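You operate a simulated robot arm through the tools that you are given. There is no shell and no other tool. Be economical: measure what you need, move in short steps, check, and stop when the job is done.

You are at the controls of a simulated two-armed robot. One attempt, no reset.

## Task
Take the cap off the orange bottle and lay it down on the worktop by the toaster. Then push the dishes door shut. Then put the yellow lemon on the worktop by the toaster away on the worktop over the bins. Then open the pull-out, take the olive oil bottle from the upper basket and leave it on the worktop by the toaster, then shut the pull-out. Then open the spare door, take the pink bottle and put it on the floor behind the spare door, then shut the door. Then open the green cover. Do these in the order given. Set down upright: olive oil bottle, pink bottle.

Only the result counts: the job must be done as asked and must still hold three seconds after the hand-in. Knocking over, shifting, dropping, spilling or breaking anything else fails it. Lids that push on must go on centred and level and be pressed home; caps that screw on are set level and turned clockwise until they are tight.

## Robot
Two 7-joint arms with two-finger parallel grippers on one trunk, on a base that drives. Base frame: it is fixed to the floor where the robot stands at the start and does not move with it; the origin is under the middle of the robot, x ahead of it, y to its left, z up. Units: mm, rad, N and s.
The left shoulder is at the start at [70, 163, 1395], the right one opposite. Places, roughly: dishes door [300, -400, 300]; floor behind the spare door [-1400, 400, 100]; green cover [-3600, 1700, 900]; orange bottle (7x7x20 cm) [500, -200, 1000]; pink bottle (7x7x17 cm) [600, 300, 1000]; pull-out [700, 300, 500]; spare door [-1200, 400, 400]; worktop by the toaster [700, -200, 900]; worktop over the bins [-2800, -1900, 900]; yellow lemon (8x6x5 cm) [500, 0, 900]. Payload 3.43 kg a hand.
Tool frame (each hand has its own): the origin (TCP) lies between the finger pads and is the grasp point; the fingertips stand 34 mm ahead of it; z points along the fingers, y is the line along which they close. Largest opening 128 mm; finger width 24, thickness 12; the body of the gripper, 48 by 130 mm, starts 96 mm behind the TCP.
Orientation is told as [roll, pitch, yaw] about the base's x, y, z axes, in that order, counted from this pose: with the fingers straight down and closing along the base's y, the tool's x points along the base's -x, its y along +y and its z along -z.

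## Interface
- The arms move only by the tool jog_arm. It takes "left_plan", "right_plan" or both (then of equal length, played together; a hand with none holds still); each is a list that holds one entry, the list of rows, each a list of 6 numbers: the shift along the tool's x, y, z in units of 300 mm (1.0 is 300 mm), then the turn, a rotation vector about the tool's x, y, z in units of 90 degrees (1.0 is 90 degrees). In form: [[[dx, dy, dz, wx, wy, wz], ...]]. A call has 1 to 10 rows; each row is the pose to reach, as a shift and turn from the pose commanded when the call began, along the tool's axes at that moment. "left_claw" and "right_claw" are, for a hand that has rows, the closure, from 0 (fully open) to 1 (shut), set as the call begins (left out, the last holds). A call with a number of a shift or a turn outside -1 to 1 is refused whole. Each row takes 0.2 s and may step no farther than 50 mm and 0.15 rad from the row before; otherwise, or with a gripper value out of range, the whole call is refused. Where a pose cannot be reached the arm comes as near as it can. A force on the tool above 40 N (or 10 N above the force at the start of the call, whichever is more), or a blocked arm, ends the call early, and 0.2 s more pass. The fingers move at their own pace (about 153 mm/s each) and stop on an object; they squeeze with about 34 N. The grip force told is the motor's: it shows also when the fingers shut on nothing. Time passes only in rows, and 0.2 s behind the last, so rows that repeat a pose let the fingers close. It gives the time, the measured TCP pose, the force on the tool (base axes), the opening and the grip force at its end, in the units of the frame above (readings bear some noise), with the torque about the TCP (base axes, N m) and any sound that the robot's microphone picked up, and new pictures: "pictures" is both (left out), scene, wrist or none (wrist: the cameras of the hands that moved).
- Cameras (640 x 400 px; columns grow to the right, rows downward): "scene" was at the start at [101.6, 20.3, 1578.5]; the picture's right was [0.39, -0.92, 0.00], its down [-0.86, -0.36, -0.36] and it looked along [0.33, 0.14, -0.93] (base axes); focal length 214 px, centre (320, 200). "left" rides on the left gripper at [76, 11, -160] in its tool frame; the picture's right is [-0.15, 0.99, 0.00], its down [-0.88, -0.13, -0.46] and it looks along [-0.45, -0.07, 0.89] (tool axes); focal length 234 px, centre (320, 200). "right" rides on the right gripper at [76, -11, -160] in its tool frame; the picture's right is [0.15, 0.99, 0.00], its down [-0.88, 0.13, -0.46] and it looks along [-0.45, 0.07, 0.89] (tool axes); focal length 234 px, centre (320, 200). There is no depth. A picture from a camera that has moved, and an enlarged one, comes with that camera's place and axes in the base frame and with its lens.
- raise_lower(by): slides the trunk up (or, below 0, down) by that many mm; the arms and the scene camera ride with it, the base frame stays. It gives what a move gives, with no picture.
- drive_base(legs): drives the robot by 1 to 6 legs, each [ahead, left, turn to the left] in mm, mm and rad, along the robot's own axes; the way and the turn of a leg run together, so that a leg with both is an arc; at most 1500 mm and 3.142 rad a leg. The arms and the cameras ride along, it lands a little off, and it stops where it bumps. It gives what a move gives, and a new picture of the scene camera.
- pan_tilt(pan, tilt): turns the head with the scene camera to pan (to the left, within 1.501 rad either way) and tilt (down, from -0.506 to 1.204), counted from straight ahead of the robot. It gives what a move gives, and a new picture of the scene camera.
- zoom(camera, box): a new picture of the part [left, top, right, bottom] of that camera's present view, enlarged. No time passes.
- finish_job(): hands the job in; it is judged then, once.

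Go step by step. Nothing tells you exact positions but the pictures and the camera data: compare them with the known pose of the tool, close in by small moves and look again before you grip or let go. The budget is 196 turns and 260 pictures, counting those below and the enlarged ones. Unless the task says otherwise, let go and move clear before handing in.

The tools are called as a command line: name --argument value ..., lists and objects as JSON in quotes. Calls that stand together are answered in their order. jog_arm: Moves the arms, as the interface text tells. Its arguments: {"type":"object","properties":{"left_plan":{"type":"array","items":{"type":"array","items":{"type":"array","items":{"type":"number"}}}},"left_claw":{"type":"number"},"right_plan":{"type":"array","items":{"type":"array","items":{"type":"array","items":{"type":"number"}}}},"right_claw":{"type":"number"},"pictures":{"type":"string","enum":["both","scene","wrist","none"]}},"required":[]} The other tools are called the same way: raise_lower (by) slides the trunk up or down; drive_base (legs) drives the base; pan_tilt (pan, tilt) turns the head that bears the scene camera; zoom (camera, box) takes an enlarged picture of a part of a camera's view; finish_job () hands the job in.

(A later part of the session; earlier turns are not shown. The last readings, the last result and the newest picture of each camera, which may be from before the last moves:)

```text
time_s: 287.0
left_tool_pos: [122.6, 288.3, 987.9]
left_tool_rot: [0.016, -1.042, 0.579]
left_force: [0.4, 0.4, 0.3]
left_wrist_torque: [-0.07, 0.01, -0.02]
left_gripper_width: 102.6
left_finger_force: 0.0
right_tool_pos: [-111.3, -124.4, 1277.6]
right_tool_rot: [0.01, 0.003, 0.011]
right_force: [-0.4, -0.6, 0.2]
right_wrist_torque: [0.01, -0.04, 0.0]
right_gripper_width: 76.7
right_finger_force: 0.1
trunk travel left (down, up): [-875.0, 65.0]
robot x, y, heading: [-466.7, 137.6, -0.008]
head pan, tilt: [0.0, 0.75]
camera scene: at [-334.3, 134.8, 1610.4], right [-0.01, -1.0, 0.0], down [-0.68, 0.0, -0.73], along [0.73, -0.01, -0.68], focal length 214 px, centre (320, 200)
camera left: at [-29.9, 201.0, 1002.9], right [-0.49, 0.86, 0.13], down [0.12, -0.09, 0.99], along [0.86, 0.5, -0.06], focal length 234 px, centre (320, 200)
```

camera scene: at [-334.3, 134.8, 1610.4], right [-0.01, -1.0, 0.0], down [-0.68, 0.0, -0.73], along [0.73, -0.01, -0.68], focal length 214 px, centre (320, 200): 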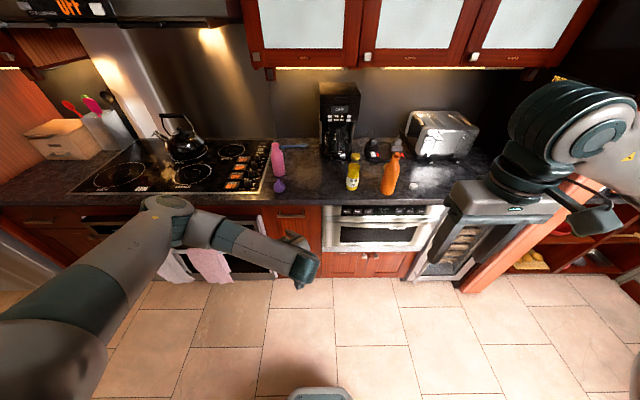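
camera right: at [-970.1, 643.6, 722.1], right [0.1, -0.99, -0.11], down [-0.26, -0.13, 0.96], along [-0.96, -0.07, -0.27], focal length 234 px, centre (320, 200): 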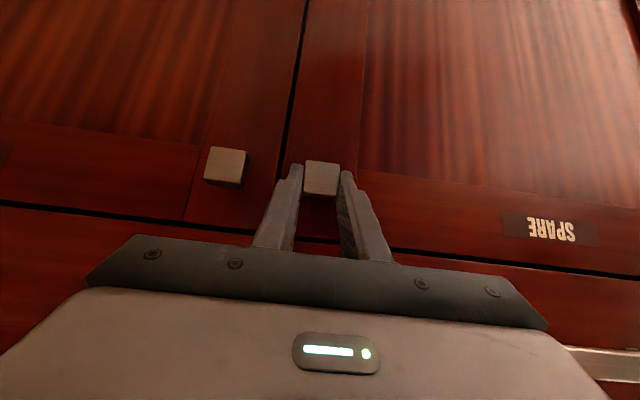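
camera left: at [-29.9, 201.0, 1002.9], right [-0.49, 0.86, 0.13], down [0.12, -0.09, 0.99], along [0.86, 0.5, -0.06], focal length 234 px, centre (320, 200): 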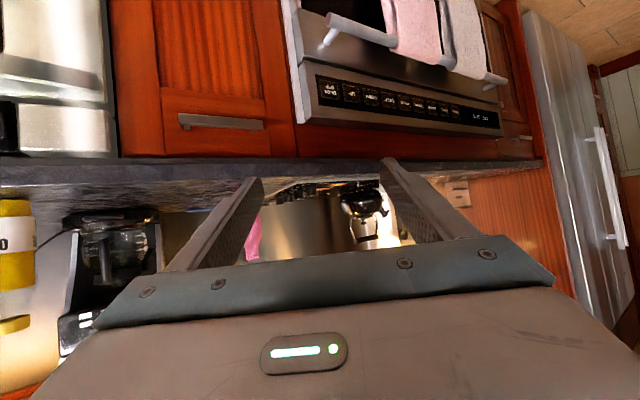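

Purple item at (489, 328) would be in the way of this approach angle. I swing the hand to yaw about -0.72 so it comes from the left side instead.

jog_arm --left_plan '[[[0, 0, 0, 0.079, 0, 0.046], [0, 0, 0, 0.159, 0, 0.093], [0, 0, 0, 0.238, 0, 0.139], [0, 0, 0, 0.317, 0, 0.186], [0, 0, 0, 0.397, 0, 0.232], [0, 0, 0, 0.476, 0, 0.279], [0, 0, 0, 0.555, 0, 0.325], [0, 0, 0, 0.635, 0, 0.372], [0, 0, 0, 0.714, 0, 0.418]]]' --pictures "wrist"

```text
time_s: 289.0
left_tool_pos: [121.6, 286.0, 987.9]
left_tool_rot: [0.004, -1.035, -0.711]
left_force: [0.0, -1.4, -1.0]
left_wrist_torque: [0.0, -0.01, 0.0]
left_gripper_width: 102.3
left_finger_force: 0.0
right_tool_pos: [-112.2, -126.1, 1278.4]
right_tool_rot: [0.01, 0.003, 0.01]
right_force: [-0.7, -0.2, 0.3]
right_wrist_torque: [-0.03, -0.01, 0.0]
right_gripper_width: 77.0
right_finger_force: 0.0
trunk travel left (down, up): [-875.0, 65.0]
robot x, y, heading: [-469.3, 134.2, -0.01]
head pan, tilt: [0.0, 0.75]
camera left: at [-4.7, 410.8, 1003.7], right [0.7, 0.7, 0.13], down [-0.04, -0.14, 0.99], along [0.71, -0.7, -0.07], focal length 234 px, centre (320, 200)
```

left: 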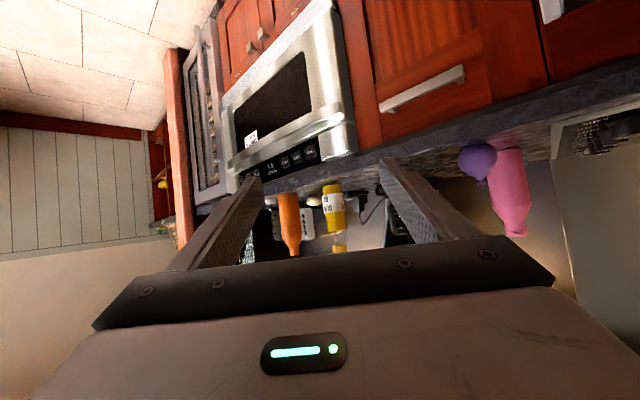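

The view confirms the pink bottle at about (617, 350) and purple at (489, 327). I drive to the pre-approach point on the left side.

drive_base --legs '[[0, 172, 0], [372, 0, 0]]'

jog_arm --left_plan '[[[0, 0, 0, 0, 0, 0]]]' --left_claw 0.32 --pictures "wrist"

```text
time_s: 292.5
left_tool_pos: [496.6, 453.0, 988.6]
left_tool_rot: [0.005, -1.033, -0.713]
left_force: [-0.9, -1.4, 0.8]
left_wrist_torque: [-0.03, -0.02, 0.02]
left_gripper_width: 102.5
left_finger_force: 0.1
right_tool_pos: [262.0, 39.5, 1277.8]
right_tool_rot: [0.012, 0.002, 0.01]
right_force: [0.0, 0.2, -0.5]
right_wrist_torque: [-0.02, 0.02, 0.02]
right_gripper_width: 76.8
right_finger_force: 0.0
trunk travel left (down, up): [-875.0, 65.0]
robot x, y, heading: [-92.0, 301.0, -0.008]
head pan, tilt: [0.0, 0.75]
camera scene: at [39.8, 299.6, 1610.4], right [-0.01, -1.0, 0.0], down [-0.68, 0.01, -0.73], along [0.73, -0.01, -0.68], focal length 214 px, centre (320, 200)
```

scene: 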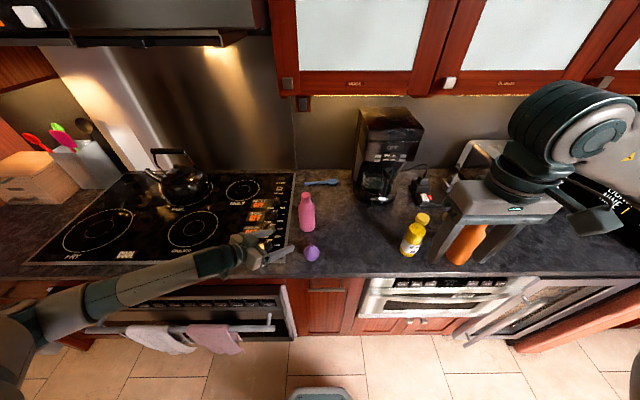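

```text
time_s: 292.9
left_tool_pos: [496.3, 453.4, 988.8]
left_tool_rot: [0.006, -1.034, -0.714]
left_force: [0.7, 0.0, -0.3]
left_wrist_torque: [0.01, -0.03, 0.01]
left_gripper_width: 86.9
left_finger_force: 0.0
right_tool_pos: [262.3, 40.9, 1278.4]
right_tool_rot: [0.01, 0.002, 0.006]
right_force: [-0.5, -0.5, -0.4]
right_wrist_torque: [-0.04, -0.01, 0.04]
right_gripper_width: 76.7
right_finger_force: 0.1
trunk travel left (down, up): [-875.0, 65.0]
robot x, y, heading: [-89.8, 301.3, -0.012]
head pan, tilt: [0.0, 0.75]
camera left: at [369.7, 576.9, 1004.2], right [0.7, 0.7, 0.13], down [-0.04, -0.14, 0.99], along [0.71, -0.7, -0.07], focal length 234 px, centre (320, 200)
```

left: 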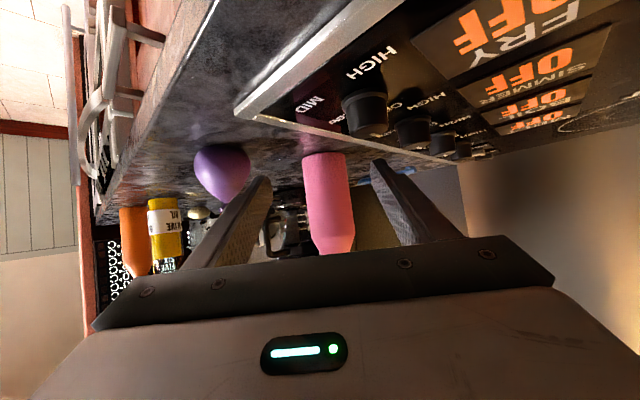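

The bottle is centred between the fingers and purple clears by about 15 mm. I drive the last diagonal stretch and close.

drive_base --legs '[[120, -101, 0]]'

jog_arm --left_plan '[[[0, 0, 0, 0, 0, 0], [0, 0, 0, 0, 0, 0], [0, 0, 0, 0, 0, 0]]]' --left_claw 1 --pictures "wrist"

```text
time_s: 294.3
left_tool_pos: [614.7, 352.6, 988.5]
left_tool_rot: [0.006, -1.034, -0.709]
left_force: [-0.7, 0.2, 0.5]
left_wrist_torque: [0.0, -0.02, 0.04]
left_gripper_width: 87.0
left_finger_force: 0.1
right_tool_pos: [381.1, -59.6, 1278.5]
right_tool_rot: [0.01, 0.0, 0.011]
right_force: [-1.4, 0.4, -0.3]
right_wrist_torque: [-0.01, 0.01, 0.01]
right_gripper_width: 76.8
right_finger_force: 0.1
trunk travel left (down, up): [-875.0, 65.0]
robot x, y, heading: [29.6, 198.0, -0.01]
head pan, tilt: [0.0, 0.75]
camera scene: at [158.3, 199.7, 1610.5], right [-0.01, -1.0, 0.0], down [-0.68, 0.0, -0.73], along [0.73, -0.01, -0.68], focal length 214 px, centre (320, 200)
```

scene: 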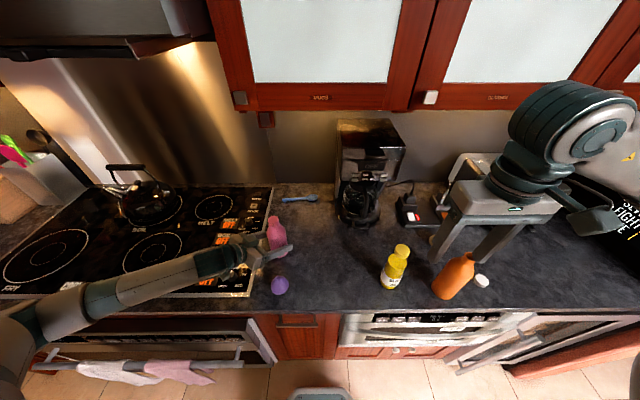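

```text
time_s: 295.1
left_tool_pos: [615.4, 352.5, 988.3]
left_tool_rot: [0.006, -1.034, -0.711]
left_force: [-0.4, 1.0, 1.5]
left_wrist_torque: [-0.02, 0.15, 0.0]
left_gripper_width: 63.2
left_finger_force: 34.3
right_tool_pos: [383.3, -62.2, 1278.4]
right_tool_rot: [0.01, 0.001, 0.01]
right_force: [0.3, 0.0, 0.0]
right_wrist_torque: [-0.01, 0.01, 0.02]
right_gripper_width: 76.7
right_finger_force: 0.0
trunk travel left (down, up): [-875.0, 65.0]
robot x, y, heading: [27.1, 200.0, -0.006]
head pan, tilt: [0.0, 0.75]
camera left: at [489.1, 475.9, 1003.9], right [0.7, 0.7, 0.13], down [-0.04, -0.14, 0.99], along [0.71, -0.7, -0.07], focal length 234 px, centre (320, 200)
```

left: 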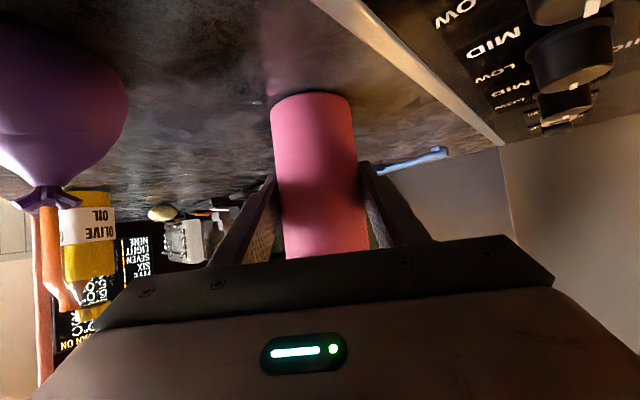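

Pink bottle gripped (63 mm). I lift with the trunk, retreat along the same diagonal clear of the purple item, then back away.

raise_lower --by 60

drive_base --legs '[[-120, 101, 0], [-420, 0, 0]]'

```text
time_s: 296.1
left_tool_pos: [616.1, 351.9, 1047.8]
left_tool_rot: [0.002, -1.032, -0.709]
left_force: [-0.3, 0.0, -4.1]
left_wrist_torque: [0.01, 0.07, 0.02]
left_gripper_width: 62.5
left_finger_force: 33.6
right_tool_pos: [384.1, -61.2, 1338.4]
right_tool_rot: [0.012, 0.002, 0.011]
right_force: [-0.8, 0.0, 0.6]
right_wrist_torque: [0.02, -0.01, 0.0]
right_gripper_width: 76.7
right_finger_force: 0.1
trunk travel left (down, up): [-935.0, 5.0]
robot x, y, heading: [29.6, 197.8, -0.006]
head pan, tilt: [0.0, 0.75]
```

```text
time_s: 299.7
left_tool_pos: [78.7, 458.9, 1047.3]
left_tool_rot: [0.003, -1.032, -0.707]
left_force: [1.0, 0.4, -3.9]
left_wrist_torque: [0.01, 0.03, 0.02]
left_gripper_width: 62.3
left_finger_force: 34.5
right_tool_pos: [-153.1, 45.3, 1337.8]
right_tool_rot: [0.01, 0.004, 0.011]
right_force: [0.1, -0.4, -0.1]
right_wrist_torque: [0.06, 0.03, -0.02]
right_gripper_width: 76.8
right_finger_force: 0.0
trunk travel left (down, up): [-935.0, 5.0]
robot x, y, heading: [-512.3, 304.9, -0.006]
head pan, tilt: [0.0, 0.75]
camera scene: at [-375.9, 304.1, 1670.0], right [-0.01, -1.0, 0.0], down [-0.68, 0.0, -0.73], along [0.73, -0.01, -0.68], focal length 214 px, centre (320, 200)
```

scene: 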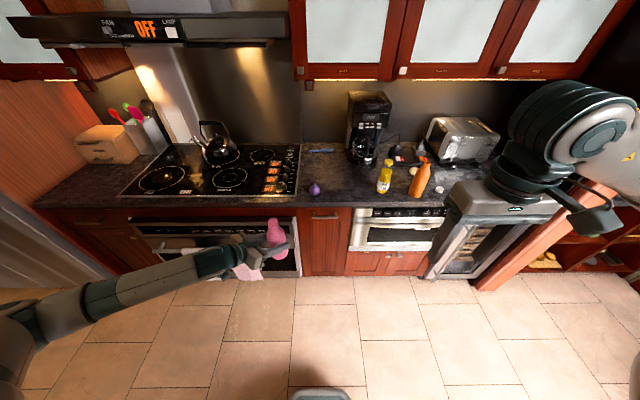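

Safely away. I move a little from the door, turn the hand more forward, then turn the robot round to the island.

drive_base --legs '[[110, 190, 0], [0, 0, 1.574], [0, 0, 1.574]]'

jog_arm --left_plan '[[[0, 0, 0, -0.068, 0, -0.041], [0, 0, 0, -0.137, 0, -0.082], [0, 0, 0, -0.205, 0, -0.123], [0, 0, 0, -0.273, 0, -0.164]]]' --pictures "scene"

```text
time_s: 309.0
left_tool_pos: [-986.0, 335.6, 1048.6]
left_tool_rot: [0.004, -1.033, 2.443]
left_force: [-0.2, -0.1, -5.1]
left_wrist_torque: [-0.05, -0.01, 0.01]
left_gripper_width: 62.5
left_finger_force: 34.1
right_tool_pos: [-758.6, 751.1, 1337.0]
right_tool_rot: [0.01, 0.001, -3.121]
right_force: [0.7, 0.4, -0.2]
right_wrist_torque: [-0.02, -0.01, -0.01]
right_gripper_width: 76.5
right_finger_force: 0.1
trunk travel left (down, up): [-935.0, 5.0]
robot x, y, heading: [-399.9, 495.9, -3.135]
head pan, tilt: [0.0, 0.75]
camera scene: at [-533.7, 492.6, 1670.2], right [0.0, 1.0, 0.0], down [0.68, 0.0, -0.73], along [-0.73, 0.0, -0.68], focal length 214 px, centre (320, 200)
```

scene: 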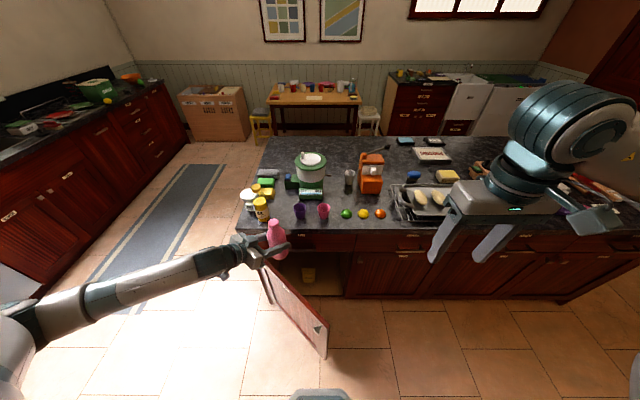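

```text
time_s: 310.0
left_tool_pos: [-986.8, 336.0, 1047.6]
left_tool_rot: [0.004, -1.034, 2.946]
left_force: [0.1, 0.4, -3.9]
left_wrist_torque: [-0.01, -0.04, -0.03]
left_gripper_width: 62.4
left_finger_force: 33.7
right_tool_pos: [-758.0, 752.9, 1337.1]
right_tool_rot: [0.011, 0.003, -3.12]
right_force: [0.6, -0.1, -0.5]
right_wrist_torque: [0.0, -0.01, 0.0]
right_gripper_width: 76.9
right_finger_force: 0.0
trunk travel left (down, up): [-935.0, 5.0]
robot x, y, heading: [-398.2, 494.5, -3.139]
head pan, tilt: [0.0, 0.75]
camera scene: at [-533.2, 493.9, 1670.3], right [0.0, 1.0, 0.0], down [0.68, 0.0, -0.73], along [-0.73, 0.0, -0.68], focal length 214 px, centre (320, 200)
```

scene: 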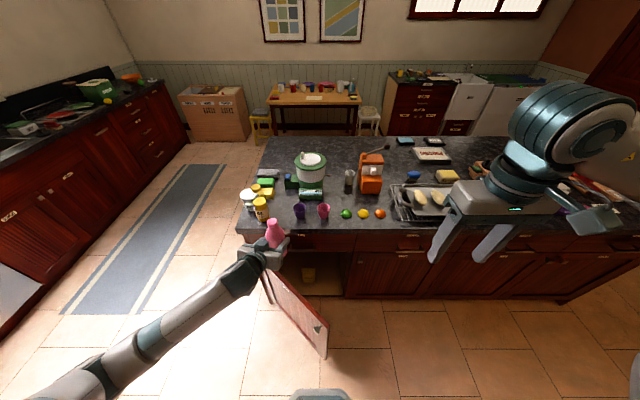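

The door has swung back to about 45°, and a yellow item stands inside at about (-1330, 402). I push the door wider with the right hand: first reach the right hand down.

raise_lower --by -200

jog_arm --right_plan '[[[-0.07, 0, 0.13, 0, 0, 0], [-0.14, 0, 0.26, 0, 0, 0], [-0.21, 0, 0.39, 0, 0, 0], [-0.28, 0, 0.52, 0, 0, 0], [-0.34, 0, 0.65, 0, 0, 0], [-0.4, 0, 0.78, 0, 0, 0]]]' --right_claw 1 --pictures "none"

jog_arm --right_plan '[[[0, 0, 0.15, 0, 0, 0], [0, 0, 0.3, 0, 0, 0], [0, 0, 0.45, 0, 0, 0], [0, 0, 0.6, 0, 0, 0], [0, 0, 0.75, 0, 0, 0]]]' --pictures "scene"

```text
time_s: 312.2
left_tool_pos: [-986.6, 335.8, 848.2]
left_tool_rot: [0.001, -1.034, 2.948]
left_force: [1.5, -1.8, -2.5]
left_wrist_torque: [0.01, -0.01, -0.03]
left_gripper_width: 62.2
left_finger_force: 34.1
right_tool_pos: [-758.1, 751.5, 1138.4]
right_tool_rot: [0.01, 0.001, -3.12]
right_force: [0.3, -0.6, -0.1]
right_wrist_torque: [-0.03, -0.01, -0.05]
right_gripper_width: 76.9
right_finger_force: 0.0
trunk travel left (down, up): [-735.0, 205.0]
robot x, y, heading: [-400.7, 494.9, -3.141]
head pan, tilt: [0.0, 0.75]
```

```text
time_s: 313.6
left_tool_pos: [-986.7, 335.9, 846.2]
left_tool_rot: [0.004, -1.033, 2.945]
left_force: [-0.7, 0.0, -4.2]
left_wrist_torque: [-0.04, 0.01, -0.02]
left_gripper_width: 62.3
left_finger_force: 33.7
right_tool_pos: [-878.8, 747.3, 902.9]
right_tool_rot: [0.011, 0.004, -3.119]
right_force: [-1.1, 0.3, -0.1]
right_wrist_torque: [-0.03, -0.01, 0.03]
right_gripper_width: 0.1
right_finger_force: 33.0
trunk travel left (down, up): [-735.0, 205.0]
robot x, y, heading: [-402.2, 490.1, -3.139]
head pan, tilt: [0.0, 0.75]
```

```text
time_s: 314.8
left_tool_pos: [-985.9, 335.5, 848.8]
left_tool_rot: [0.002, -1.034, 2.946]
left_force: [-0.4, -0.3, -3.2]
left_wrist_torque: [0.01, -0.02, -0.01]
left_gripper_width: 62.0
left_finger_force: 34.3
right_tool_pos: [-878.4, 745.1, 678.8]
right_tool_rot: [0.011, 0.002, -3.12]
right_force: [-0.3, 0.1, 0.2]
right_wrist_torque: [0.0, 0.0, -0.03]
right_gripper_width: 0.0
right_finger_force: 33.3
trunk travel left (down, up): [-735.0, 205.0]
robot x, y, heading: [-398.2, 494.1, -3.141]
head pan, tilt: [0.0, 0.75]
camera scene: at [-534.0, 492.4, 1470.2], right [0.0, 1.0, 0.0], down [0.68, 0.0, -0.73], along [-0.73, 0.0, -0.68], focal length 214 px, centre (320, 200)
```

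scene: 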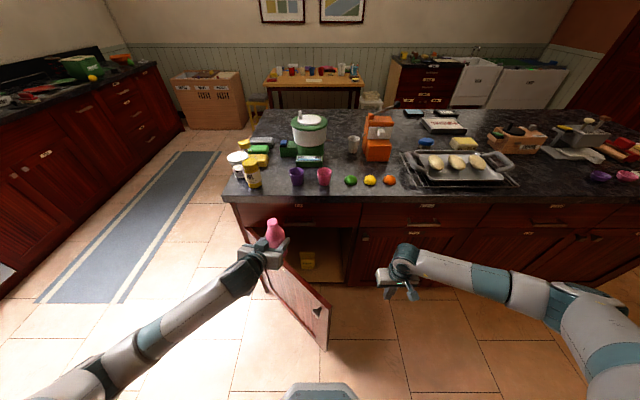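

The right hand is low and inside of the door's swing. I strafe left to push the door open.

drive_base --legs '[[0, 400, 0], [0, 150, 0]]'

```text
time_s: 318.3
left_tool_pos: [-985.3, -213.0, 848.2]
left_tool_rot: [0.0, -1.033, 2.944]
left_force: [-0.6, 0.2, -4.1]
left_wrist_torque: [-0.01, 0.01, -0.01]
left_gripper_width: 62.2
left_finger_force: 34.0
right_tool_pos: [-874.6, 195.7, 678.6]
right_tool_rot: [0.012, 0.002, -3.123]
right_force: [-0.5, -0.4, -0.4]
right_wrist_torque: [0.0, 0.01, -0.02]
right_gripper_width: 0.0
right_finger_force: 33.0
trunk travel left (down, up): [-735.0, 205.0]
robot x, y, heading: [-401.3, -54.6, 3.146]
head pan, tilt: [0.0, 0.75]
camera scene: at [-532.8, -58.2, 1470.2], right [0.0, 1.0, 0.0], down [0.68, 0.0, -0.73], along [-0.73, 0.0, -0.68], focal length 214 px, centre (320, 200)
```

scene: 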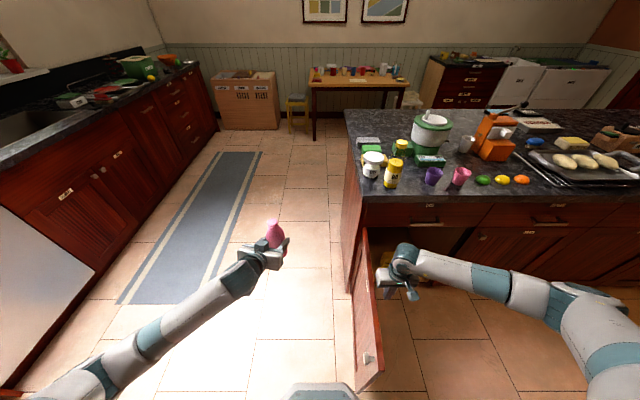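

drive_base --legs '[[0, 60, 0], [0, 45, 0]]'

```text
time_s: 319.7
left_tool_pos: [-987.6, -298.3, 845.8]
left_tool_rot: [-0.007, -1.032, 2.942]
left_force: [0.2, -2.2, -4.2]
left_wrist_torque: [0.04, 0.0, -0.06]
left_gripper_width: 62.3
left_finger_force: 33.9
right_tool_pos: [-874.9, 125.7, 676.3]
right_tool_rot: [-0.027, 0.009, 3.138]
right_force: [5.7, 26.2, -1.7]
right_wrist_torque: [-0.45, 0.12, -0.26]
right_gripper_width: 0.0
right_finger_force: 33.1
trunk travel left (down, up): [-735.0, 205.0]
robot x, y, heading: [-399.4, -143.8, 3.133]
head pan, tilt: [0.0, 0.75]
stopped in leg 2: the force on the tool passed its limit (the readings are from after the stop); the commanded pose is now the measured one
camera scene: at [-533.7, -149.1, 1470.0], right [0.01, 1.0, 0.0], down [0.68, 0.0, -0.73], along [-0.73, 0.01, -0.68], focal length 214 px, centre (320, 200)
```

scene: 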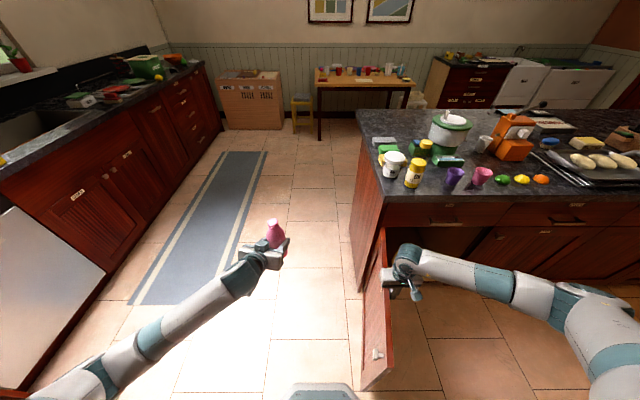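

The door is at its stop. I ease off, strafe right past it with the bottle above the door, and raise the right hand out of the way.

drive_base --legs '[[0, -20, 0], [0, -770, 0.008]]'

jog_arm --right_plan '[[[0.1, 0, -0.12, 0, 0, 0], [0.2, 0, -0.25, 0, 0, 0], [0.3, 0, -0.37, 0, 0, 0], [0.4, 0, -0.5, 0, 0, 0], [0.5, 0, -0.62, 0, 0, 0], [0.5, 0, -0.78, 0, 0, 0], [0.5, 0, -0.93, 0, 0, 0]]]' --pictures "none"

jog_arm --right_plan '[[[0, 0, -0.15, 0, 0, 0], [0, 0, -0.3, 0, 0, 0], [0, 0, -0.45, 0, 0, 0], [0, 0, -0.6, 0, 0, 0]]]' --pictures "none"

raise_lower --by -400

zoom --camera "scene" --box '[0, 0, 640, 400]'

```text
time_s: 321.2
left_tool_pos: [-984.5, -248.8, 846.9]
left_tool_rot: [0.003, -1.03, 2.934]
left_force: [0.5, 1.4, -3.5]
left_wrist_torque: [-0.03, -0.07, 0.01]
left_gripper_width: 62.0
left_finger_force: 33.9
right_tool_pos: [-875.3, 169.4, 677.5]
right_tool_rot: [-0.007, 0.0, -3.14]
right_force: [1.2, -0.1, -0.6]
right_wrist_torque: [-0.05, 0.01, -0.02]
right_gripper_width: 0.1
right_finger_force: 33.2
trunk travel left (down, up): [-735.0, 205.0]
robot x, y, heading: [-400.3, -97.0, 3.14]
head pan, tilt: [0.0, 0.75]
stopped in leg 2: the robot was blocked; the commanded pose is now the measured one
camera scene: at [-531.0, -95.3, 1470.2], right [0.01, 1.0, 0.0], down [0.68, -0.01, -0.73], along [-0.73, 0.0, -0.68], focal length 214 px, centre (320, 200)
```

scene: 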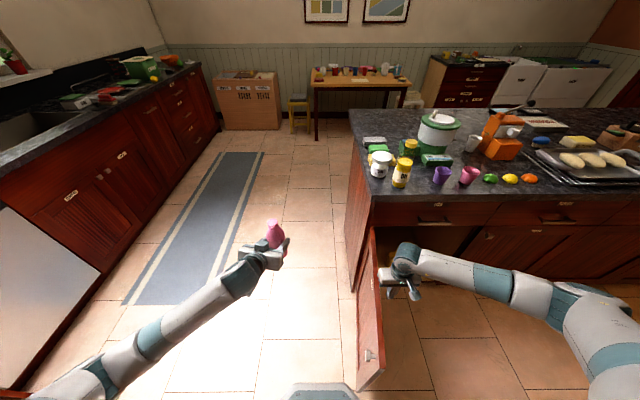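

```text
time_s: 322.8
left_tool_pos: [-984.4, -249.5, 846.1]
left_tool_rot: [-0.003, -1.031, 2.939]
left_force: [0.2, -0.4, -3.4]
left_wrist_torque: [-0.01, -0.03, 0.01]
left_gripper_width: 62.1
left_finger_force: 34.1
right_tool_pos: [-767.0, 167.3, 948.6]
right_tool_rot: [-0.011, 0.007, -3.14]
right_force: [-0.1, 0.4, -0.4]
right_wrist_torque: [0.04, 0.0, -0.02]
right_gripper_width: 0.0
right_finger_force: 32.9
right hand out of reach, approached as far as the arm can: row 5, 6, 7
trunk travel left (down, up): [-735.0, 205.0]
robot x, y, heading: [-393.0, -98.9, 3.138]
head pan, tilt: [0.0, 0.75]
```

```text
time_s: 323.8
left_tool_pos: [-984.1, -251.4, 848.4]
left_tool_rot: [-0.002, -1.035, 2.938]
left_force: [-0.7, 0.0, -4.2]
left_wrist_torque: [-0.03, -0.05, -0.01]
left_gripper_width: 62.3
left_finger_force: 33.8
right_tool_pos: [-767.9, 165.7, 1128.6]
right_tool_rot: [-0.011, 0.003, -3.137]
right_force: [0.2, 0.7, 0.1]
right_wrist_torque: [0.0, 0.0, 0.01]
right_gripper_width: 0.0
right_finger_force: 33.0
right hand out of reach, approached as far as the arm can: row 1, 2
trunk travel left (down, up): [-735.0, 205.0]
robot x, y, heading: [-397.2, -100.4, 3.136]
head pan, tilt: [0.0, 0.75]
```

```text
time_s: 327.6
left_tool_pos: [-985.0, -250.8, 446.9]
left_tool_rot: [-0.001, -1.034, 2.935]
left_force: [0.9, -0.6, -3.1]
left_wrist_torque: [-0.04, 0.0, 0.02]
left_gripper_width: 62.0
left_finger_force: 34.4
right_tool_pos: [-768.1, 166.0, 727.6]
right_tool_rot: [-0.009, 0.003, -3.139]
right_force: [0.0, 0.5, 0.8]
right_wrist_torque: [0.02, 0.0, 0.04]
right_gripper_width: 0.1
right_finger_force: 32.7
trunk travel left (down, up): [-335.0, 605.0]
robot x, y, heading: [-397.7, -99.4, 3.135]
head pan, tilt: [0.0, 0.75]
```

```text
1.00 times, centred on (320, 200) of scene
camera zoom: at [-530.8, -98.6, 1070.2], right [0.01, 1.0, 0.0], down [0.68, 0.0, -0.73], along [-0.73, 0.0, -0.68], focal length 214 px, centre (320, 200)
```

zoom: 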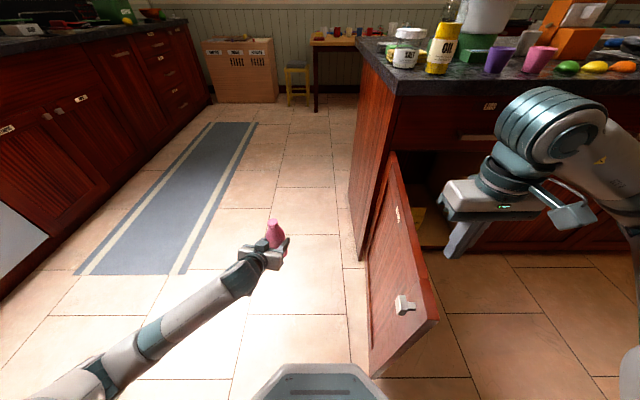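

The base bumped the door's edge. I raise the trunk again, back off, and only then strafe past the door.

raise_lower --by 400

drive_base --legs '[[-190, 0, 0], [0, -745, 0.004]]'

```text
time_s: 331.4
left_tool_pos: [-984.9, -249.9, 846.7]
left_tool_rot: [0.0, -1.032, 2.937]
left_force: [0.3, -0.1, -4.2]
left_wrist_torque: [-0.02, -0.03, 0.05]
left_gripper_width: 62.0
left_finger_force: 33.7
right_tool_pos: [-768.4, 166.4, 1127.8]
right_tool_rot: [-0.01, 0.003, -3.139]
right_force: [0.6, 0.2, 0.0]
right_wrist_torque: [-0.05, 0.02, 0.02]
right_gripper_width: 0.0
right_finger_force: 33.2
trunk travel left (down, up): [-735.0, 205.0]
robot x, y, heading: [-393.6, -96.3, 3.135]
head pan, tilt: [0.0, 0.75]
```

```text
time_s: 336.6
left_tool_pos: [-791.1, 491.1, 848.3]
left_tool_rot: [-0.001, -1.03, 2.938]
left_force: [0.0, 0.7, -4.1]
left_wrist_torque: [-0.02, -0.02, -0.02]
left_gripper_width: 62.0
left_finger_force: 33.8
right_tool_pos: [-574.8, 905.6, 1127.0]
right_tool_rot: [-0.01, 0.004, -3.139]
right_force: [-0.9, -0.1, 0.8]
right_wrist_torque: [0.0, -0.02, -0.01]
right_gripper_width: 0.0
right_finger_force: 32.9
trunk travel left (down, up): [-735.0, 205.0]
robot x, y, heading: [-200.3, 641.6, 3.138]
head pan, tilt: [0.0, 0.75]
camera scene: at [-336.8, 641.5, 1470.2], right [0.01, 1.0, 0.0], down [0.68, 0.0, -0.73], along [-0.73, 0.0, -0.68], focal length 214 px, centre (320, 200)
```

scene: 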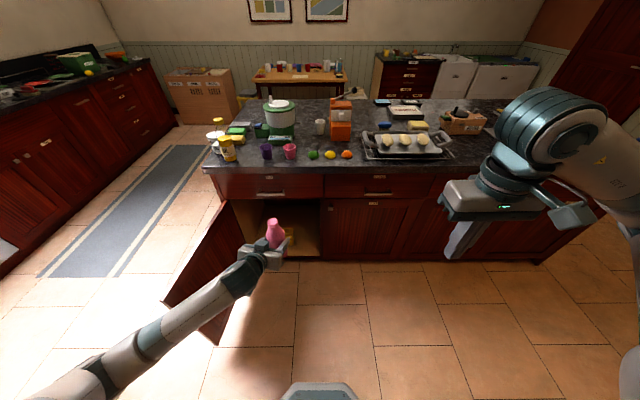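

The door is wide open. I lower the trunk so the bottle is just above cabinet-floor height, shift right 40 mm, and drive up to look inside.

raise_lower --by -400

raise_lower --by -200

drive_base --legs '[[0, -40, 0.003], [260, 0, 0]]'

zoom --camera "left" --box '[0, 0, 640, 400]'

```text
time_s: 340.4
left_tool_pos: [-790.9, 490.7, 447.3]
left_tool_rot: [-0.001, -1.032, 2.936]
left_force: [-0.2, -0.4, -3.0]
left_wrist_torque: [-0.03, -0.03, 0.01]
left_gripper_width: 61.9
left_finger_force: 33.9
right_tool_pos: [-573.4, 906.4, 727.4]
right_tool_rot: [-0.008, 0.003, -3.139]
right_force: [0.4, 0.1, -0.4]
right_wrist_torque: [0.0, 0.01, 0.03]
right_gripper_width: 0.0
right_finger_force: 33.2
trunk travel left (down, up): [-335.0, 605.0]
robot x, y, heading: [-201.0, 640.7, 3.134]
head pan, tilt: [0.0, 0.75]
```

```text
time_s: 342.6
left_tool_pos: [-790.1, 489.7, 248.1]
left_tool_rot: [-0.001, -1.032, 2.937]
left_force: [-0.8, 0.5, -4.8]
left_wrist_torque: [-0.01, -0.03, -0.03]
left_gripper_width: 61.6
left_finger_force: 34.0
right_tool_pos: [-573.1, 907.4, 527.0]
right_tool_rot: [-0.008, 0.004, -3.14]
right_force: [0.4, 0.2, -0.9]
right_wrist_torque: [0.01, -0.04, -0.02]
right_gripper_width: 0.0
right_finger_force: 32.9
trunk travel left (down, up): [-135.0, 805.0]
robot x, y, heading: [-203.3, 638.2, 3.134]
head pan, tilt: [0.0, 0.75]
```

```text
time_s: 345.0
left_tool_pos: [-1050.3, 529.3, 246.1]
left_tool_rot: [0.0, -1.031, 2.94]
left_force: [-0.4, -0.2, -4.3]
left_wrist_torque: [0.02, -0.07, 0.02]
left_gripper_width: 62.0
left_finger_force: 33.8
right_tool_pos: [-836.1, 947.3, 527.2]
right_tool_rot: [-0.01, 0.005, -3.138]
right_force: [-0.6, -0.3, -0.2]
right_wrist_torque: [0.0, 0.01, 0.02]
right_gripper_width: 0.3
right_finger_force: 33.8
trunk travel left (down, up): [-135.0, 805.0]
robot x, y, heading: [-460.5, 679.7, 3.137]
head pan, tilt: [0.0, 0.75]
camera scene: at [-596.9, 682.0, 870.2], right [0.0, 1.0, 0.0], down [0.68, 0.0, -0.73], along [-0.73, 0.0, -0.68], focal length 214 px, centre (320, 200)
```

scene: 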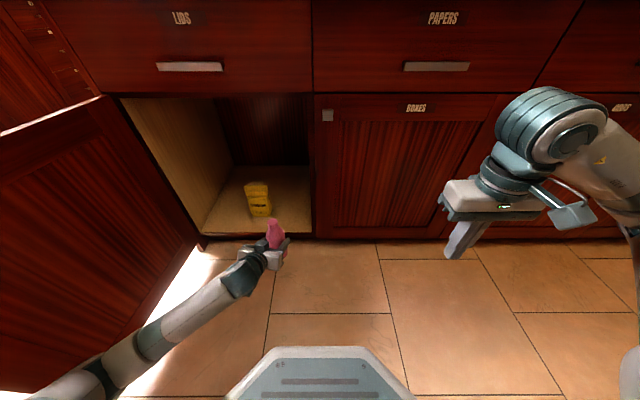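

```text
1.00 times, centred on (320, 200) of left
camera zoom: at [-880.2, 484.0, 262.7], right [-0.27, -0.95, 0.13], down [-0.03, 0.14, 0.99], along [-0.96, 0.27, -0.07], focal length 234 px, centre (320, 200)
```

zoom: 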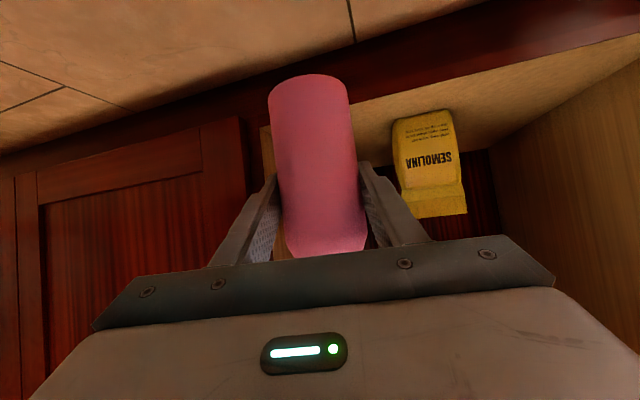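

Inside stands a SEMOLINA bag at y≈370–445; the floor is near z≈125. There is room at y≈540. I drive the bottle in.

drive_base --legs '[[0, -12, 0], [225, 0, 0]]'

zoom --camera "left" --box '[0, 0, 640, 400]'

```text
time_s: 347.0
left_tool_pos: [-1276.4, 540.6, 246.7]
left_tool_rot: [0.001, -1.031, 2.943]
left_force: [-0.4, -0.1, -4.0]
left_wrist_torque: [-0.03, 0.03, -0.02]
left_gripper_width: 62.0
left_finger_force: 34.4
right_tool_pos: [-1061.2, 957.8, 527.6]
right_tool_rot: [-0.011, 0.002, -3.133]
right_force: [1.0, -0.3, -0.6]
right_wrist_torque: [-0.03, 0.01, 0.0]
right_gripper_width: 0.0
right_finger_force: 33.3
trunk travel left (down, up): [-135.0, 805.0]
robot x, y, heading: [-686.1, 695.9, 3.142]
head pan, tilt: [0.0, 0.75]
camera scene: at [-822.6, 694.3, 870.2], right [0.0, 1.0, 0.0], down [0.68, 0.0, -0.73], along [-0.73, 0.0, -0.68], focal length 214 px, centre (320, 200)
```

scene: 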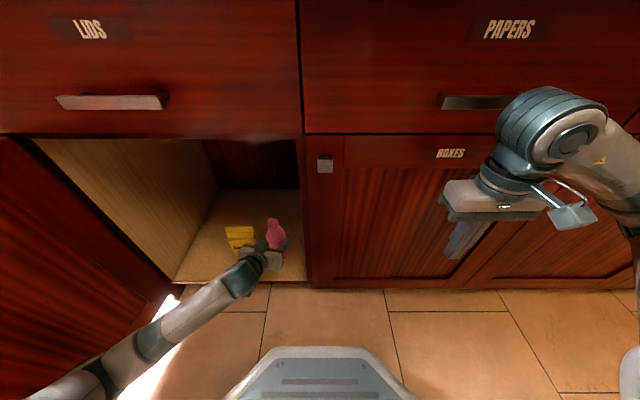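

```text
1.00 times, centred on (320, 200) of left
camera zoom: at [-1105.3, 495.7, 262.6], right [-0.27, -0.95, 0.13], down [-0.03, 0.14, 0.99], along [-0.96, 0.26, -0.07], focal length 234 px, centre (320, 200)
```

zoom: 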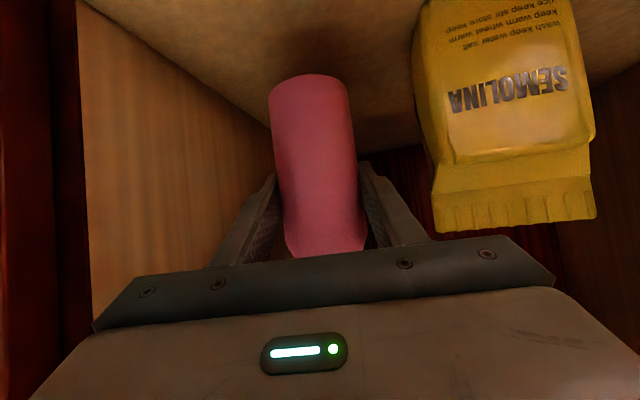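

Clear on both sides. I lower the trunk towards the floor in small steps, watching the force.

raise_lower --by -38

raise_lower --by -6

raise_lower --by -6

```text
time_s: 347.8
left_tool_pos: [-1275.4, 539.5, 207.9]
left_tool_rot: [0.0, -1.032, 2.941]
left_force: [-0.5, -0.5, -3.1]
left_wrist_torque: [0.01, -0.02, 0.0]
left_gripper_width: 61.7
left_finger_force: 33.7
right_tool_pos: [-1060.7, 956.9, 489.3]
right_tool_rot: [-0.01, 0.004, -3.135]
right_force: [0.2, 0.1, -0.2]
right_wrist_torque: [0.0, 0.0, -0.04]
right_gripper_width: 0.0
right_finger_force: 32.8
trunk travel left (down, up): [-97.0, 843.0]
robot x, y, heading: [-691.4, 696.5, 3.137]
head pan, tilt: [0.0, 0.75]
```

```text
time_s: 348.4
left_tool_pos: [-1274.2, 540.1, 203.0]
left_tool_rot: [-0.001, -1.033, 2.942]
left_force: [0.4, -0.4, -3.6]
left_wrist_torque: [0.0, -0.01, -0.04]
left_gripper_width: 61.8
left_finger_force: 33.7
right_tool_pos: [-1061.2, 958.5, 483.5]
right_tool_rot: [-0.013, 0.005, -3.136]
right_force: [-0.1, 0.4, 0.4]
right_wrist_torque: [0.01, -0.03, 0.02]
right_gripper_width: 0.0
right_finger_force: 32.8
trunk travel left (down, up): [-91.0, 849.0]
robot x, y, heading: [-685.7, 696.9, 3.138]
head pan, tilt: [0.0, 0.75]
```

```text
time_s: 348.9
left_tool_pos: [-1275.9, 540.9, 198.7]
left_tool_rot: [0.001, -1.037, 2.941]
left_force: [1.7, -0.1, 9.4]
left_wrist_torque: [-0.2, 0.28, 0.01]
left_gripper_width: 61.4
left_finger_force: 34.4
right_tool_pos: [-1060.4, 959.2, 477.1]
right_tool_rot: [-0.009, 0.001, -3.135]
right_force: [-0.6, -0.1, 0.7]
right_wrist_torque: [-0.03, 0.01, -0.03]
right_gripper_width: 0.0
right_finger_force: 32.8
trunk travel left (down, up): [-85.0, 855.0]
robot x, y, heading: [-689.1, 694.0, 3.138]
head pan, tilt: [0.0, 0.75]
```

Contact (9 N): the bottle stands on the cabinet floor. I open moderately and retreat along the finger direction.

jog_arm --left_plan '[[[0, 0, 0, 0, 0, 0], [0, 0, 0, 0, 0, 0], [0, 0, 0, 0, 0, 0]]]' --left_claw 0.3 --pictures "none"

drive_base --legs '[[-147, 30, 0], [-330, 0, 0]]'

zoom --camera "scene" --box '[100, 60, 420, 260]'

```text
time_s: 349.7
left_tool_pos: [-1275.6, 540.7, 196.8]
left_tool_rot: [0.001, -1.032, 2.943]
left_force: [-0.2, -0.2, -0.5]
left_wrist_torque: [-0.03, 0.0, -0.06]
left_gripper_width: 89.7
left_finger_force: 0.1
right_tool_pos: [-1061.9, 958.7, 477.5]
right_tool_rot: [-0.011, 0.003, -3.133]
right_force: [1.1, -0.5, -0.7]
right_wrist_torque: [-0.02, -0.02, -0.02]
right_gripper_width: 0.0
right_finger_force: 33.1
trunk travel left (down, up): [-85.0, 855.0]
robot x, y, heading: [-687.7, 697.2, 3.142]
head pan, tilt: [0.0, 0.75]
```

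```text
time_s: 352.9
left_tool_pos: [-797.4, 510.5, 196.7]
left_tool_rot: [-0.001, -1.031, 2.941]
left_force: [-1.3, 0.3, -0.3]
left_wrist_torque: [0.02, 0.01, 0.0]
left_gripper_width: 89.3
left_finger_force: 0.1
right_tool_pos: [-582.6, 926.5, 477.1]
right_tool_rot: [-0.012, 0.002, -3.137]
right_force: [-0.1, 0.4, -0.6]
right_wrist_torque: [0.0, -0.02, -0.01]
right_gripper_width: 0.1
right_finger_force: 32.6
trunk travel left (down, up): [-85.0, 855.0]
robot x, y, heading: [-212.5, 665.9, 3.137]
head pan, tilt: [0.0, 0.75]
camera scene: at [-343.9, 663.9, 820.2], right [0.0, 1.0, 0.0], down [0.68, 0.0, -0.73], along [-0.73, 0.0, -0.68], focal length 214 px, centre (320, 200)
```

scene: 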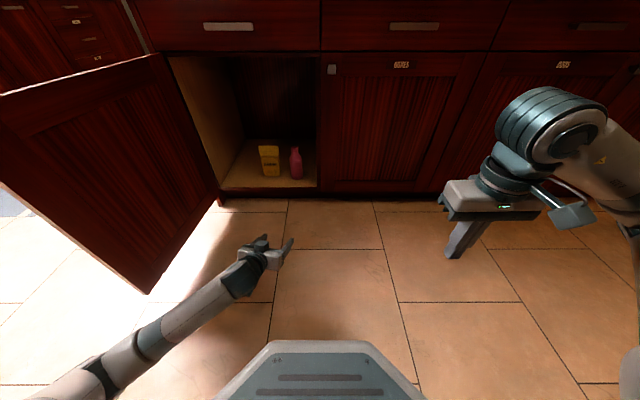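

```text
2.00 times, centred on (260, 160) of scene
camera zoom: at [-343.9, 663.9, 820.2], right [0.0, 1.0, 0.0], down [0.68, 0.0, -0.73], along [-0.73, 0.0, -0.68], focal length 429 px, centre (440, 280)
```

zoom: 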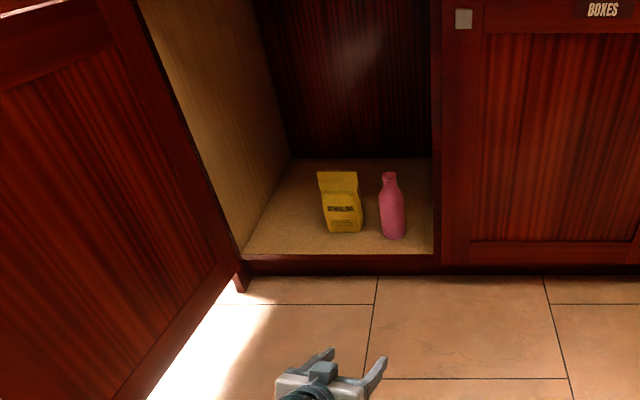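

The pink bottle stands upright inside. Now to shut the door I raise the hands over it and move to its outer side.

raise_lower --by 400

raise_lower --by 200

drive_base --legs '[[-82, 0, 0], [0, 571, 0]]'

jog_arm --left_plan '[[[0, 0, 0, 0, 0, 0], [0, 0, 0, 0, 0, 0]]]' --left_claw 1 --pictures "none"

raise_lower --by -300

```text
time_s: 356.7
left_tool_pos: [-797.4, 509.9, 596.1]
left_tool_rot: [0.001, -1.031, 2.942]
left_force: [-1.1, -0.3, -0.6]
left_wrist_torque: [0.04, 0.01, -0.03]
left_gripper_width: 89.7
left_finger_force: 0.1
right_tool_pos: [-582.8, 928.5, 877.2]
right_tool_rot: [-0.01, 0.003, -3.136]
right_force: [1.0, 0.9, -0.3]
right_wrist_torque: [-0.03, -0.03, 0.02]
right_gripper_width: 0.0
right_finger_force: 32.9
trunk travel left (down, up): [-485.0, 455.0]
robot x, y, heading: [-212.0, 667.4, 3.14]
head pan, tilt: [0.0, 0.75]
```

```text
time_s: 358.9
left_tool_pos: [-797.7, 509.8, 797.1]
left_tool_rot: [0.002, -1.032, 2.941]
left_force: [-0.7, 0.2, 1.3]
left_wrist_torque: [0.0, 0.0, 0.0]
left_gripper_width: 89.6
left_finger_force: 0.0
right_tool_pos: [-583.5, 926.3, 1077.1]
right_tool_rot: [-0.012, 0.002, -3.136]
right_force: [0.2, 0.1, 0.0]
right_wrist_torque: [-0.05, -0.01, 0.02]
right_gripper_width: 0.0
right_finger_force: 32.5
trunk travel left (down, up): [-685.0, 255.0]
robot x, y, heading: [-211.7, 662.4, 3.137]
head pan, tilt: [0.0, 0.75]
```

```text
time_s: 362.9
left_tool_pos: [-715.3, -65.8, 796.9]
left_tool_rot: [0.0, -1.031, 2.942]
left_force: [-0.6, 0.2, 0.1]
left_wrist_torque: [-0.02, -0.03, -0.01]
left_gripper_width: 89.8
left_finger_force: 0.0
right_tool_pos: [-502.2, 351.6, 1078.5]
right_tool_rot: [-0.011, 0.001, -3.133]
right_force: [-0.6, -0.5, 0.5]
right_wrist_torque: [0.02, 0.05, 0.01]
right_gripper_width: 0.3
right_finger_force: 33.0
trunk travel left (down, up): [-685.0, 255.0]
robot x, y, heading: [-130.8, 92.4, 3.144]
head pan, tilt: [0.0, 0.75]
camera scene: at [-263.1, 88.4, 1420.2], right [0.0, 1.0, 0.0], down [0.68, 0.0, -0.73], along [-0.73, 0.0, -0.68], focal length 214 px, centre (320, 200)
```

scene: 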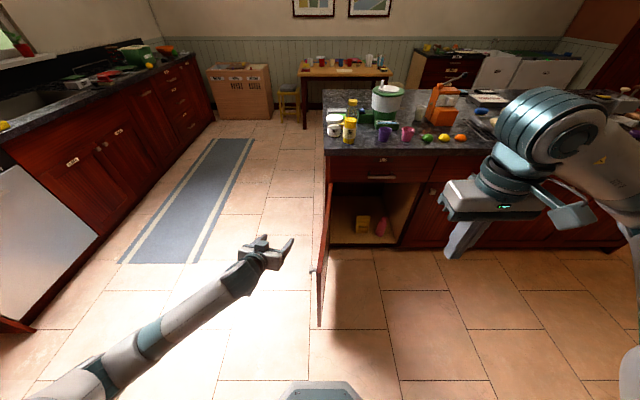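

```text
time_s: 363.4
left_tool_pos: [-716.7, -65.1, 797.3]
left_tool_rot: [0.001, -1.032, 2.942]
left_force: [0.2, -0.3, 0.2]
left_wrist_torque: [0.02, -0.04, 0.0]
left_gripper_width: 0.1
left_finger_force: 32.9
right_tool_pos: [-502.8, 352.0, 1077.1]
right_tool_rot: [-0.01, 0.002, -3.135]
right_force: [-0.2, 0.8, -0.4]
right_wrist_torque: [0.01, -0.03, -0.01]
right_gripper_width: 0.0
right_finger_force: 33.4
trunk travel left (down, up): [-685.0, 255.0]
robot x, y, heading: [-133.7, 90.6, 3.143]
head pan, tilt: [0.0, 0.75]
```

```text
time_s: 366.4
left_tool_pos: [-716.5, -65.6, 496.7]
left_tool_rot: [0.001, -1.031, 2.945]
left_force: [-0.1, 0.1, -0.2]
left_wrist_torque: [0.01, -0.01, -0.01]
left_gripper_width: 0.0
left_finger_force: 32.8
right_tool_pos: [-501.4, 352.0, 776.8]
right_tool_rot: [-0.01, 0.003, -3.136]
right_force: [1.0, -0.6, -0.1]
right_wrist_torque: [-0.06, 0.01, 0.0]
right_gripper_width: 0.0
right_finger_force: 32.7
trunk travel left (down, up): [-385.0, 555.0]
robot x, y, heading: [-130.9, 92.5, 3.142]
head pan, tilt: [0.0, 0.75]
```

The hand is now on the outer side of the door. I sweep right and then ahead to swing it shut.

drive_base --legs '[[0, -305, 0], [91, -165, 0]]'

```text
time_s: 369.7
left_tool_pos: [-808.3, 402.5, 497.0]
left_tool_rot: [0.002, -1.031, 2.943]
left_force: [-1.1, -0.8, 0.3]
left_wrist_torque: [-0.01, 0.0, 0.01]
left_gripper_width: 0.1
left_finger_force: 32.5
right_tool_pos: [-593.9, 821.1, 776.4]
right_tool_rot: [-0.009, 0.003, -3.132]
right_force: [0.8, 0.3, -0.2]
right_wrist_torque: [-0.01, -0.04, -0.01]
right_gripper_width: 0.0
right_finger_force: 33.2
trunk travel left (down, up): [-385.0, 555.0]
robot x, y, heading: [-222.1, 559.5, -3.142]
head pan, tilt: [0.0, 0.75]
camera scene: at [-355.0, 557.6, 1120.2], right [0.0, 1.0, 0.0], down [0.68, 0.0, -0.73], along [-0.73, 0.0, -0.68], focal length 214 px, centre (320, 200)
```

scene: 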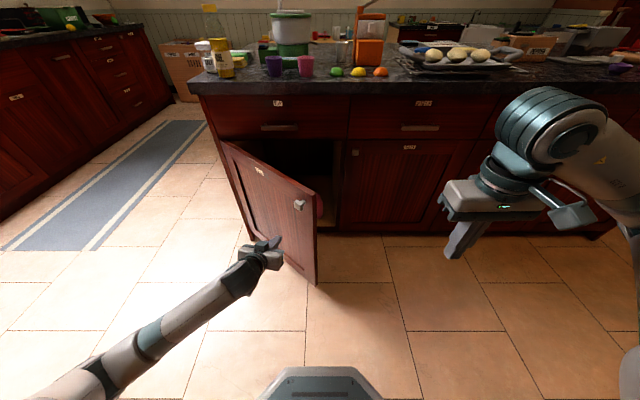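

The door is closing well. I continue along the arc.

drive_base --legs '[[114, -95, 0], [104, -43, 0], [80, -10, 0]]'

```text
time_s: 372.5
left_tool_pos: [-1106.1, 549.8, 496.3]
left_tool_rot: [0.001, -1.03, 2.944]
left_force: [-0.2, -0.2, 0.0]
left_wrist_torque: [-0.04, 0.0, -0.01]
left_gripper_width: 0.0
left_finger_force: 32.8
right_tool_pos: [-893.6, 968.4, 776.5]
right_tool_rot: [-0.01, 0.002, -3.135]
right_force: [-0.8, -1.1, 0.0]
right_wrist_torque: [0.0, -0.07, 0.01]
right_gripper_width: 0.0
right_finger_force: 32.9
trunk travel left (down, up): [-385.0, 555.0]
robot x, y, heading: [-519.5, 705.4, 3.14]
head pan, tilt: [0.0, 0.75]
camera scene: at [-654.5, 703.7, 1120.1], right [0.0, 1.0, 0.0], down [0.68, 0.0, -0.73], along [-0.73, 0.0, -0.68], focal length 214 px, centre (320, 200)
```

scene: 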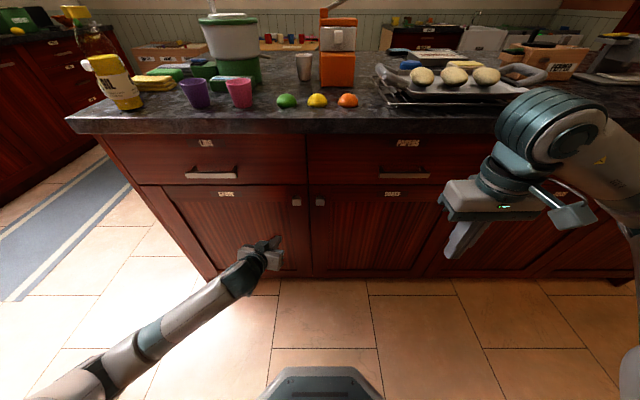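

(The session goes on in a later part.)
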